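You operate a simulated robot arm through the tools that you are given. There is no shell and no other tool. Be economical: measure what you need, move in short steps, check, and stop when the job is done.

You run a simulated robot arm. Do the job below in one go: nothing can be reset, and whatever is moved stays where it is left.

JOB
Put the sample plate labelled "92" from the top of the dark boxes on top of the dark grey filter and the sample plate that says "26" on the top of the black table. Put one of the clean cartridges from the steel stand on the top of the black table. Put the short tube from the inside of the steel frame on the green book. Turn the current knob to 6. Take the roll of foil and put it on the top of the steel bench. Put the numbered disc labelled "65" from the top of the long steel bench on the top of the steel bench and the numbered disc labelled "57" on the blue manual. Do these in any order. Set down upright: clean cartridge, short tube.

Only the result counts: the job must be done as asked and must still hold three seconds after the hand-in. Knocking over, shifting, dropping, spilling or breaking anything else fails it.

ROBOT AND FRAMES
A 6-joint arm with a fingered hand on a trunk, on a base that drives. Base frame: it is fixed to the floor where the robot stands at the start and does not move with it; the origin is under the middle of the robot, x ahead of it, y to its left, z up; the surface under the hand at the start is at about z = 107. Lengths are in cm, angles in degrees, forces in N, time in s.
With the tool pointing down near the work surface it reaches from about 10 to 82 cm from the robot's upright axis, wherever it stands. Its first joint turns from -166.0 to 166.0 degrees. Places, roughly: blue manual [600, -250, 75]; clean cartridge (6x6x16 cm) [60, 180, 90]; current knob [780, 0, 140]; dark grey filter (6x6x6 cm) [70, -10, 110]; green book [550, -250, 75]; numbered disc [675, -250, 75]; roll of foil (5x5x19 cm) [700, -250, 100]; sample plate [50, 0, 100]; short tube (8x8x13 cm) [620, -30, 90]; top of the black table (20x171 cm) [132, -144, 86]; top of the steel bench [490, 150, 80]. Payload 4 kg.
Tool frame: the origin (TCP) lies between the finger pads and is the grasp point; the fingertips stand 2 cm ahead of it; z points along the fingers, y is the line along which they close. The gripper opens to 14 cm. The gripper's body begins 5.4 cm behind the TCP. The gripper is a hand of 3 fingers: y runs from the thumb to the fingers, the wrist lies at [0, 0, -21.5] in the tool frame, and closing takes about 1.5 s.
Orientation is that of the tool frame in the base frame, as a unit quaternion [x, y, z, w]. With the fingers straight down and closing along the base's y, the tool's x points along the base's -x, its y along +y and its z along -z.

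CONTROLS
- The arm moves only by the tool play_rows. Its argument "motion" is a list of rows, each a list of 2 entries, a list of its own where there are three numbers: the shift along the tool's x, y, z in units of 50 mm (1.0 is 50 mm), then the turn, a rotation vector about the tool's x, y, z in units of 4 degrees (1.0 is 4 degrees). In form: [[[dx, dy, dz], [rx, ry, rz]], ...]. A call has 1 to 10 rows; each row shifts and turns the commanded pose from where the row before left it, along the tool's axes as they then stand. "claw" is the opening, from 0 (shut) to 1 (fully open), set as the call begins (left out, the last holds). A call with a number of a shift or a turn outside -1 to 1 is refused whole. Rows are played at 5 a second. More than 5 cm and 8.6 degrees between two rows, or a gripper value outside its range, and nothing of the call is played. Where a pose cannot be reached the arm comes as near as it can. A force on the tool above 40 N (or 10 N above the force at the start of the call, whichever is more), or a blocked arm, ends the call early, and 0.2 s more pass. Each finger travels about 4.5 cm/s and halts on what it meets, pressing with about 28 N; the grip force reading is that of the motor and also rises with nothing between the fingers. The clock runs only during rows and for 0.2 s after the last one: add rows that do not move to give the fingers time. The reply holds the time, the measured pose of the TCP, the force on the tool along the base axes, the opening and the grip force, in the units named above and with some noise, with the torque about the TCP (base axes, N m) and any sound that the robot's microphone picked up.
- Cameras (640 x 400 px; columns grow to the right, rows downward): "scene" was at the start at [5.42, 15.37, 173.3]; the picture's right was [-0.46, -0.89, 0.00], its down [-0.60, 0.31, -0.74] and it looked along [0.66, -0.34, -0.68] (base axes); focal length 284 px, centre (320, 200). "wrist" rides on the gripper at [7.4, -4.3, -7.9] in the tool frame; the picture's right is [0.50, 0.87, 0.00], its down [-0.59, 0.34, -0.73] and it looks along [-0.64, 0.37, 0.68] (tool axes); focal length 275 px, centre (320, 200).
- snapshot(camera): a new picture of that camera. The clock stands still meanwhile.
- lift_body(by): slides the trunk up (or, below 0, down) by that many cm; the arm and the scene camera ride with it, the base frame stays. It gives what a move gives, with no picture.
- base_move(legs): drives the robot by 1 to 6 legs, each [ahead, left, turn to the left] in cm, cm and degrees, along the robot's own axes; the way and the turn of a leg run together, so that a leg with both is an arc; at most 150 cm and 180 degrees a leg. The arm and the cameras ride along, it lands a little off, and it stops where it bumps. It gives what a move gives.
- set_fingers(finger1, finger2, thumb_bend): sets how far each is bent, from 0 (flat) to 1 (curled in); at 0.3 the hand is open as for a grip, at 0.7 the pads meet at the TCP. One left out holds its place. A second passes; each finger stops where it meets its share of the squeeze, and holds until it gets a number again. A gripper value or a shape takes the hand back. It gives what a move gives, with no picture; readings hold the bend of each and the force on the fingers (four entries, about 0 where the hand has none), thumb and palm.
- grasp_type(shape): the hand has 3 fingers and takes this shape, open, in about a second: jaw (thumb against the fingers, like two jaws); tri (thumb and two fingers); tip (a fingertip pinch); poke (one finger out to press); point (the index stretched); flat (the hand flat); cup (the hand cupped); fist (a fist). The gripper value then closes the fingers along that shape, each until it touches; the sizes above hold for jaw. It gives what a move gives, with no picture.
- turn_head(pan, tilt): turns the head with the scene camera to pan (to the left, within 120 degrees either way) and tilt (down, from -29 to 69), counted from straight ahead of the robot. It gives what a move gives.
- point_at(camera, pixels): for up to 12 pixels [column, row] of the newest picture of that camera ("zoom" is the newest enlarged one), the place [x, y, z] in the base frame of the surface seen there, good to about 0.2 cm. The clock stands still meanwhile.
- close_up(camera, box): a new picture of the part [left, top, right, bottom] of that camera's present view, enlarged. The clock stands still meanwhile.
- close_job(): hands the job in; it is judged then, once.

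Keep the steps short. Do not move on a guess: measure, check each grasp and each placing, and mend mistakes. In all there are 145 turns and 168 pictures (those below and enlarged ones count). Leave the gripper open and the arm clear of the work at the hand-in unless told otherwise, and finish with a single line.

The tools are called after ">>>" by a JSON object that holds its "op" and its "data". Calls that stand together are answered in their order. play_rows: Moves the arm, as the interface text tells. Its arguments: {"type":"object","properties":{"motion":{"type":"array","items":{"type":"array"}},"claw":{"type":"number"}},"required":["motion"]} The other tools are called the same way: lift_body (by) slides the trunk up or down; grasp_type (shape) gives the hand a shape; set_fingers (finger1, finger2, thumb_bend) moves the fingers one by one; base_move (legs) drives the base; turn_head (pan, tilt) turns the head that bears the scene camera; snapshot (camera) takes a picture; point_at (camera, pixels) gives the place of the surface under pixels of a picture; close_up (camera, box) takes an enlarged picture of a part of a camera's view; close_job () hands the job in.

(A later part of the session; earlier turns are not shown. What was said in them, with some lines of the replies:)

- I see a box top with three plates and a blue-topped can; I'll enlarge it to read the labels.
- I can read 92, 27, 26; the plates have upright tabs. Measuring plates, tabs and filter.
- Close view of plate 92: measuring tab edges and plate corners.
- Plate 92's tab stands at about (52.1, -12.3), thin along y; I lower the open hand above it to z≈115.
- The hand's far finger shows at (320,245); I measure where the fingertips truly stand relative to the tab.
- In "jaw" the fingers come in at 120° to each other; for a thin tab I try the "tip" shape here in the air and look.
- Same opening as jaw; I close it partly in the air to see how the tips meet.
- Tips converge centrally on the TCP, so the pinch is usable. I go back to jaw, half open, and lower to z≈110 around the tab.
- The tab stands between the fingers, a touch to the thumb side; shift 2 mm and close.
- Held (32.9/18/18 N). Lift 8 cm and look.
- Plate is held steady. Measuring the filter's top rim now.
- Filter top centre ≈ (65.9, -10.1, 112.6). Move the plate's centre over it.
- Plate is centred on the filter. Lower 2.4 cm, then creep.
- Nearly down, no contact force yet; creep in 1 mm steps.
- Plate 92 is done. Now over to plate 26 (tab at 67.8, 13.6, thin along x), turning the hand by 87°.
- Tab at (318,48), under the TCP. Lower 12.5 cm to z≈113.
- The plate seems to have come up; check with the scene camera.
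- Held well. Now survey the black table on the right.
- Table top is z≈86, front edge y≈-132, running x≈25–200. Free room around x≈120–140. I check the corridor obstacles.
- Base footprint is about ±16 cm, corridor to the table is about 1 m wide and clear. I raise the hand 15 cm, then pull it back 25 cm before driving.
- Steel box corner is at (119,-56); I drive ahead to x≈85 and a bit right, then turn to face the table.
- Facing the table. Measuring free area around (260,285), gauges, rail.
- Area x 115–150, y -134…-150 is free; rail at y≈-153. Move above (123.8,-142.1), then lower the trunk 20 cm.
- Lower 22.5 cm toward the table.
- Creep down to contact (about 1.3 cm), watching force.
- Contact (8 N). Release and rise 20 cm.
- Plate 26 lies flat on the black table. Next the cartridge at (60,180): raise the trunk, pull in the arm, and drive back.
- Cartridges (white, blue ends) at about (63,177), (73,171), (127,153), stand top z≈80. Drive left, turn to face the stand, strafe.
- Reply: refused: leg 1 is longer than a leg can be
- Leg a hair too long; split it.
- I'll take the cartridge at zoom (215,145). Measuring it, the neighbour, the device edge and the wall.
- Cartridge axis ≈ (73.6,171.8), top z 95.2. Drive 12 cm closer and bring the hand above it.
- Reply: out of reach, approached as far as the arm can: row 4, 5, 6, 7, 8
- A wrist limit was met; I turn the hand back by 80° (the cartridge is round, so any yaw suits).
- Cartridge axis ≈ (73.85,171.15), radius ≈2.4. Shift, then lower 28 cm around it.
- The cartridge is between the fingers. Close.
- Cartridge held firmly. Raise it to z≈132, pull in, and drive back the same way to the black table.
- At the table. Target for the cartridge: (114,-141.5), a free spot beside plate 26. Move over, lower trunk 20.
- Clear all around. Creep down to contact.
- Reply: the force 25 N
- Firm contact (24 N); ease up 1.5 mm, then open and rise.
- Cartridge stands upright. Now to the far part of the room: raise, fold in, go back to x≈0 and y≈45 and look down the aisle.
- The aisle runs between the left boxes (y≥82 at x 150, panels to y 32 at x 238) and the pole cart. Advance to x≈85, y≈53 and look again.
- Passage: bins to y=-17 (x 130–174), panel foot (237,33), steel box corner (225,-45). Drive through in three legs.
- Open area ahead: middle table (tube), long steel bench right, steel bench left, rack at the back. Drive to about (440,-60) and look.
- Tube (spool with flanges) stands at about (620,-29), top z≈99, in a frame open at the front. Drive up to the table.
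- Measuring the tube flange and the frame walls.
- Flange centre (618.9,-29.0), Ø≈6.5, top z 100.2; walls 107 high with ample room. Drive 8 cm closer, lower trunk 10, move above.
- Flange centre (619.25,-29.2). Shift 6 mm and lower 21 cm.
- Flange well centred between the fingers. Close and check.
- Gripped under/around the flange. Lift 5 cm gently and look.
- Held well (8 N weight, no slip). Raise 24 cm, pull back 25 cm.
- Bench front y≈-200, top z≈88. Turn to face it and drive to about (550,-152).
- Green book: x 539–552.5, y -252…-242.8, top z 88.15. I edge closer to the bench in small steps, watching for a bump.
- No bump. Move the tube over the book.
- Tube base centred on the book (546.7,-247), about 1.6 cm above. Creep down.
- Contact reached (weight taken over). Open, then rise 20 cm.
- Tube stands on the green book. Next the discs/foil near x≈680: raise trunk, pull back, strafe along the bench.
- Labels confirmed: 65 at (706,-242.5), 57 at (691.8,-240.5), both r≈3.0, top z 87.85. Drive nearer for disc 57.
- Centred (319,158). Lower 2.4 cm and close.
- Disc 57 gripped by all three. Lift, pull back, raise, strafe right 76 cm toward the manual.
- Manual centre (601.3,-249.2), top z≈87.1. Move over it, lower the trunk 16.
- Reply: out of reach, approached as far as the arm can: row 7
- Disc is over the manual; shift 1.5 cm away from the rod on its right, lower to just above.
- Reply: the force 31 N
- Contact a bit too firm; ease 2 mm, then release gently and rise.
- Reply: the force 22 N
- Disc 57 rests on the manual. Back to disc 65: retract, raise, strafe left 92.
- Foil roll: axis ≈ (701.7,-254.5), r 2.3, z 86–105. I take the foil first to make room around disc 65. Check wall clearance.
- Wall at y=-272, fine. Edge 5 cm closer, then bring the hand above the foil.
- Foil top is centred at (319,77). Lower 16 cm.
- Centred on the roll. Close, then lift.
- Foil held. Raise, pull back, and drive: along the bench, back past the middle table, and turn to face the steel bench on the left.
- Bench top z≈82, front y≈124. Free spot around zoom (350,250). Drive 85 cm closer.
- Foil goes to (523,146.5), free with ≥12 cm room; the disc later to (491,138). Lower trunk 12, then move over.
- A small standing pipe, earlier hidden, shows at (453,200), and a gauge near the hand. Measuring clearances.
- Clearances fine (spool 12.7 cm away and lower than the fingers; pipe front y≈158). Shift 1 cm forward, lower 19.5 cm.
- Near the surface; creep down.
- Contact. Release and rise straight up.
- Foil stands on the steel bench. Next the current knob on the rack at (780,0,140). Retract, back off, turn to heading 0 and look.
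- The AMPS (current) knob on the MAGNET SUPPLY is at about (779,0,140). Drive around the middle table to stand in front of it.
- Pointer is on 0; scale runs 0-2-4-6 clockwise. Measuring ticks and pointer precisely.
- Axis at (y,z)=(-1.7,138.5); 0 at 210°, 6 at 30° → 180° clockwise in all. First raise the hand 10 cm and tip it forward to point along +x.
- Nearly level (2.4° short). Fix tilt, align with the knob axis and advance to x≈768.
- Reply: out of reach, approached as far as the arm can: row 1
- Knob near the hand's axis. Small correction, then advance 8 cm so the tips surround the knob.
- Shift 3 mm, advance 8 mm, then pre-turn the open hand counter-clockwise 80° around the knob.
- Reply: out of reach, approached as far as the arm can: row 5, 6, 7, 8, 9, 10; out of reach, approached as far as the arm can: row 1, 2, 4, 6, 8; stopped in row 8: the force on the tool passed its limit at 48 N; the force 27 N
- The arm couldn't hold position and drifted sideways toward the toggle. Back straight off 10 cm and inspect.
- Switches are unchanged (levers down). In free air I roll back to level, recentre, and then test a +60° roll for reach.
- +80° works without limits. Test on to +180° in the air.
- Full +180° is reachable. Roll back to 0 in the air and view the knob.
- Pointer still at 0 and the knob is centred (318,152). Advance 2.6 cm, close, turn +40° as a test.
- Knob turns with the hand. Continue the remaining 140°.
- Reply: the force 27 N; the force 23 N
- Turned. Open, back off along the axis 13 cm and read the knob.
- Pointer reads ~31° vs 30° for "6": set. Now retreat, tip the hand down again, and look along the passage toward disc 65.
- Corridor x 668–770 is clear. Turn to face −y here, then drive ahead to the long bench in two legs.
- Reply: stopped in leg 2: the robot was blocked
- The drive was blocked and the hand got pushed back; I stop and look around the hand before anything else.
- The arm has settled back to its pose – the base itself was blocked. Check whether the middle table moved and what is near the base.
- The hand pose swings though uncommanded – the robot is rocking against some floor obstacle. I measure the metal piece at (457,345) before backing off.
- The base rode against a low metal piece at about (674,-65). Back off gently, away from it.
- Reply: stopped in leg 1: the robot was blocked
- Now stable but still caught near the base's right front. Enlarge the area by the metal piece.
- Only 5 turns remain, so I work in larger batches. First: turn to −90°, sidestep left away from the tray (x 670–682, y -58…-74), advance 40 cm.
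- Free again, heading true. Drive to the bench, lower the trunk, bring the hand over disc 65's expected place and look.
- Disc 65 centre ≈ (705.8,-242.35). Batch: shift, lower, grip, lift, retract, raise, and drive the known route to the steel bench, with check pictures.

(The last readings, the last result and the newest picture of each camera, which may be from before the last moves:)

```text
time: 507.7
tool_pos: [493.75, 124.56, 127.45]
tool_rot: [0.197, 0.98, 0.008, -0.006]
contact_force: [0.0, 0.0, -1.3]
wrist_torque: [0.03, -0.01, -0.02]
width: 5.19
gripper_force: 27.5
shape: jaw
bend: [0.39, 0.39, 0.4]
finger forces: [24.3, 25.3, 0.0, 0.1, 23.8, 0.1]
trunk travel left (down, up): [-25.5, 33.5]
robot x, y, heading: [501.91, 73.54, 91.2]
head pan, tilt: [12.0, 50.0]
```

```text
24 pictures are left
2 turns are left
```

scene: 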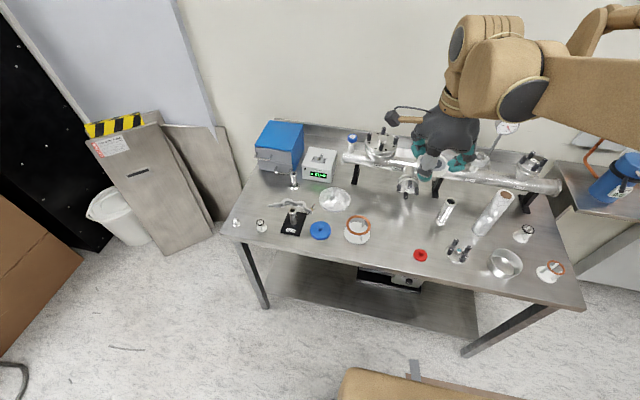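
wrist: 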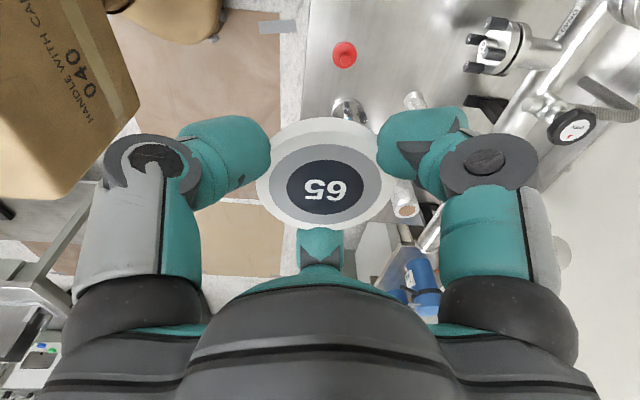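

Disc 65 is held over the steel bench. Batch: move over the free spot (492.5,136.5), lower, creep to contact, release, rise, retract, and take check pictures.

>>> {"op": "play_rows", "data": {"motion": [[[0.355, 0.677, 0], [0, 0, 0]], [[0.355, 0.677, 0], [0, 0, 0]], [[0.355, 0.677, 0], [0, 0, 0]], [[0, 0, 0], [0, 0, 0]], [[0, 0, 0], [0, 0, 0]]]}}

>>> {"op": "lift_body", "data": {"by": -17}}

>>> {"op": "play_rows", "data": {"motion": [[[0, 0, 0.8], [0, 0, 0]], [[0, 0, 0.8], [0, 0, 0]], [[0, 0, 0.8], [0, 0, 0]], [[0, 0, 0.8], [0, 0, 0]], [[0, 0, 0.8], [0, 0, 0]], [[0, 0, 0.6], [0, 0, 0]], [[0, 0, 0.42], [0, 0, 0]], [[0, 0, 0], [0, 0, 0]], [[0, 0, 0], [0, 0, 0]]]}}

>>> {"op": "play_rows", "data": {"motion": [[[0, 0, 0.04], [0, 0, 0]], [[0, 0, 0.04], [0, 0, 0]], [[0, 0, 0.03], [0, 0, 0]], [[0, 0, 0], [0, 0, 0]]]}}

>>> {"op": "play_rows", "data": {"motion": [[[0, 0, 0.03], [0, 0, 0]], [[0, 0, 0], [0, 0, 0]]]}}

>>> {"op": "play_rows", "data": {"motion": [[[0, 0, 0.02], [0, 0, 0]], [[0, 0, 0], [0, 0, 0]]]}}

>>> {"op": "snapshot", "data": {"camera": "scene"}}

>>> {"op": "play_rows", "data": {"motion": [[[0, 0, 0], [0, 0, 0]], [[0, 0, 0], [0, 0, 0]], [[0, 0, 0], [0, 0, 0]], [[0, 0, 0], [0, 0, 0]], [[0, 0, 0], [0, 0, 0]], [[0, 0, -0.3], [0, 0, 0]], [[0, 0, -0.7], [0, 0, 0]], [[0, 0, -0.9], [0, 0, 0]], [[0, 0, -0.9], [0, 0, 0]], [[0, 0, -0.9], [0, 0, 0]]], "claw": 0.62}}

>>> {"op": "lift_body", "data": {"by": 17}}

>>> {"op": "play_rows", "data": {"motion": [[[-0.31, -0.74, 0], [0, 0, 0]], [[-0.31, -0.74, 0], [0, 0, 0]], [[-0.31, -0.74, 0], [0, 0, 0]], [[-0.31, -0.74, 0], [0, 0, 0]], [[0, 0, 0], [0, 0, 0]]], "claw": 1}}

>>> {"op": "base_move", "data": {"legs": [[-25, 0, 0]]}}

>>> {"op": "snapshot", "data": {"camera": "scene"}}

```text
time: 508.9
tool_pos: [492.84, 135.74, 127.84]
tool_rot: [0.197, 0.98, 0.008, -0.006]
contact_force: [-0.5, 0.4, -1.0]
wrist_torque: [-0.03, 0.01, -0.01]
width: 5.21
gripper_force: 27.8
shape: jaw
bend: [0.39, 0.39, 0.4]
finger forces: [24.4, 25.5, 0.0, 0.0, 23.9, 0.0]
trunk travel left (down, up): [-25.5, 33.5]
robot x, y, heading: [501.99, 73.6, 90.9]
head pan, tilt: [12.0, 50.0]
```

```text
time: 510.8
tool_pos: [492.91, 135.63, 111.01]
tool_rot: [0.197, 0.98, 0.007, -0.005]
contact_force: [0.5, 0.2, -1.3]
wrist_torque: [0.0, 0.01, -0.01]
width: 5.21
gripper_force: 28.0
shape: jaw
bend: [0.39, 0.39, 0.4]
finger forces: [24.5, 25.5, 0.1, 0.0, 23.9, 0.0]
trunk travel left (down, up): [-8.5, 50.5]
robot x, y, heading: [501.6, 73.45, 90.9]
head pan, tilt: [12.0, 50.0]
```

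```text
time: 512.8
tool_pos: [492.8, 136.17, 85.66]
tool_rot: [0.198, 0.98, 0.008, -0.006]
contact_force: [-0.4, -0.7, -1.3]
wrist_torque: [0.01, 0.01, -0.01]
width: 5.21
gripper_force: 28.3
shape: jaw
bend: [0.39, 0.39, 0.4]
finger forces: [24.4, 25.7, 0.0, 0.1, 23.7, 0.0]
trunk travel left (down, up): [-8.5, 50.5]
robot x, y, heading: [501.83, 73.54, 90.9]
head pan, tilt: [12.0, 50.0]
```

```text
time: 513.8
tool_pos: [492.72, 136.12, 85.23]
tool_rot: [0.196, 0.981, 0.008, -0.006]
contact_force: [-0.3, 0.4, -1.2]
wrist_torque: [-0.03, 0.0, 0.0]
width: 5.21
gripper_force: 28.6
shape: jaw
bend: [0.39, 0.39, 0.4]
finger forces: [24.5, 25.6, 0.0, 0.0, 23.6, 0.0]
trunk travel left (down, up): [-8.5, 50.5]
robot x, y, heading: [501.78, 73.64, 91.3]
head pan, tilt: [12.0, 50.0]
```

```text
time: 514.4
tool_pos: [492.66, 136.15, 85.04]
tool_rot: [0.197, 0.98, 0.008, -0.006]
contact_force: [-0.1, 0.4, -1.3]
wrist_torque: [0.01, 0.0, 0.0]
width: 5.19
gripper_force: 28.3
shape: jaw
bend: [0.39, 0.39, 0.4]
finger forces: [24.4, 25.7, 0.0, 0.1, 23.5, 0.0]
trunk travel left (down, up): [-8.5, 50.5]
robot x, y, heading: [501.92, 73.65, 90.8]
head pan, tilt: [12.0, 50.0]
```

```text
time: 515.0
tool_pos: [492.7, 136.04, 85.04]
tool_rot: [0.197, 0.98, 0.008, -0.004]
contact_force: [-0.8, 0.5, -1.6]
wrist_torque: [0.02, 0.0, 0.03]
width: 5.2
gripper_force: 28.0
shape: jaw
bend: [0.39, 0.39, 0.4]
finger forces: [24.5, 25.6, 0.0, 0.1, 23.5, 0.0]
trunk travel left (down, up): [-8.5, 50.5]
robot x, y, heading: [502.07, 73.96, 90.9]
head pan, tilt: [12.0, 50.0]
```

```text
23 pictures are left
```

scene: 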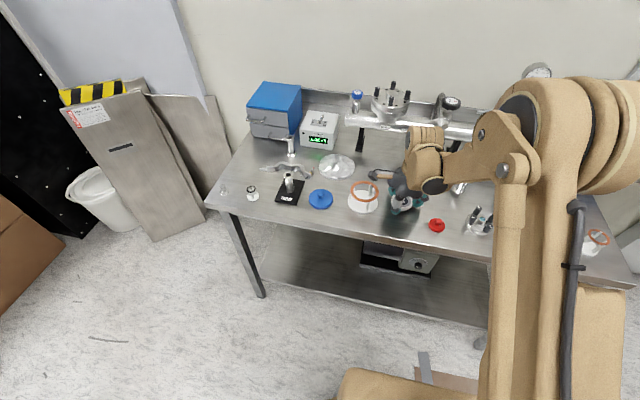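

```text
time: 517.2
tool_pos: [492.8, 135.92, 103.53]
tool_rot: [0.197, 0.98, 0.008, -0.005]
contact_force: [0.2, -1.2, 0.6]
wrist_torque: [0.02, 0.02, 0.0]
width: 8.6
gripper_force: 0.1
shape: jaw
bend: [0.3, 0.3, 0.28]
finger forces: [0.1, 0.1, 0.0, 0.0, 0.0, 0.0]
trunk travel left (down, up): [-8.5, 50.5]
robot x, y, heading: [501.85, 73.74, 90.9]
head pan, tilt: [12.0, 50.0]
```

```text
time: 519.1
tool_pos: [492.83, 136.06, 120.53]
tool_rot: [0.197, 0.98, 0.009, -0.005]
contact_force: [0.1, -0.3, 0.2]
wrist_torque: [-0.02, 0.0, -0.02]
width: 8.64
gripper_force: 0.1
shape: jaw
bend: [0.3, 0.3, 0.28]
finger forces: [0.0, 0.0, 0.0, 0.1, 0.1, 0.0]
trunk travel left (down, up): [-25.5, 33.5]
robot x, y, heading: [501.84, 73.53, 90.9]
head pan, tilt: [12.0, 50.0]
```

```text
time: 520.4
tool_pos: [492.77, 119.65, 120.38]
tool_rot: [0.196, 0.981, 0.008, -0.005]
contact_force: [-0.6, 0.0, -0.4]
wrist_torque: [-0.03, 0.02, 0.02]
width: 13.99
gripper_force: 0.1
shape: jaw
bend: [0.3, 0.3, 0.3]
finger forces: [0.0, 0.1, 0.0, 0.1, 0.1, 0.0]
trunk travel left (down, up): [-25.5, 33.5]
robot x, y, heading: [502.31, 73.49, 91.0]
head pan, tilt: [12.0, 50.0]
```

```text
time: 522.2
tool_pos: [493.05, 94.3, 120.36]
tool_rot: [0.195, 0.981, 0.008, -0.006]
contact_force: [-0.2, -0.1, 0.1]
wrist_torque: [0.03, -0.04, 0.03]
width: 13.99
gripper_force: 0.0
shape: jaw
bend: [0.3, 0.3, 0.3]
finger forces: [0.1, 0.1, 0.1, 0.1, 0.0, 0.0]
trunk travel left (down, up): [-25.5, 33.5]
robot x, y, heading: [502.78, 48.88, 91.2]
head pan, tilt: [12.0, 50.0]
```

```text
22 pictures are left
1 turns are left
```

scene: 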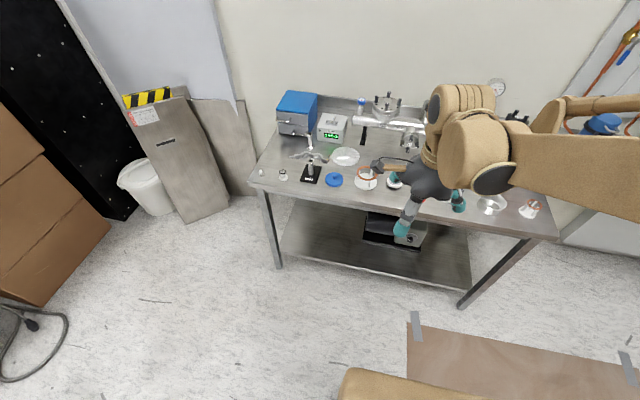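

The last turn goes to the hand-in. Disc 65 was let go about 5 mm above the steel bench and shows lying there at about (395,183).

>>> {"op": "close_job", "data": {}}

```text
The job is handed in.
```

I carried out all eight tasks and handed the job in, but disc 65 was let go about 5 mm above the steel bench without a final close check, and the base jolted to a stop against something unidentified between the middle table and the rack (floor tray nearby).
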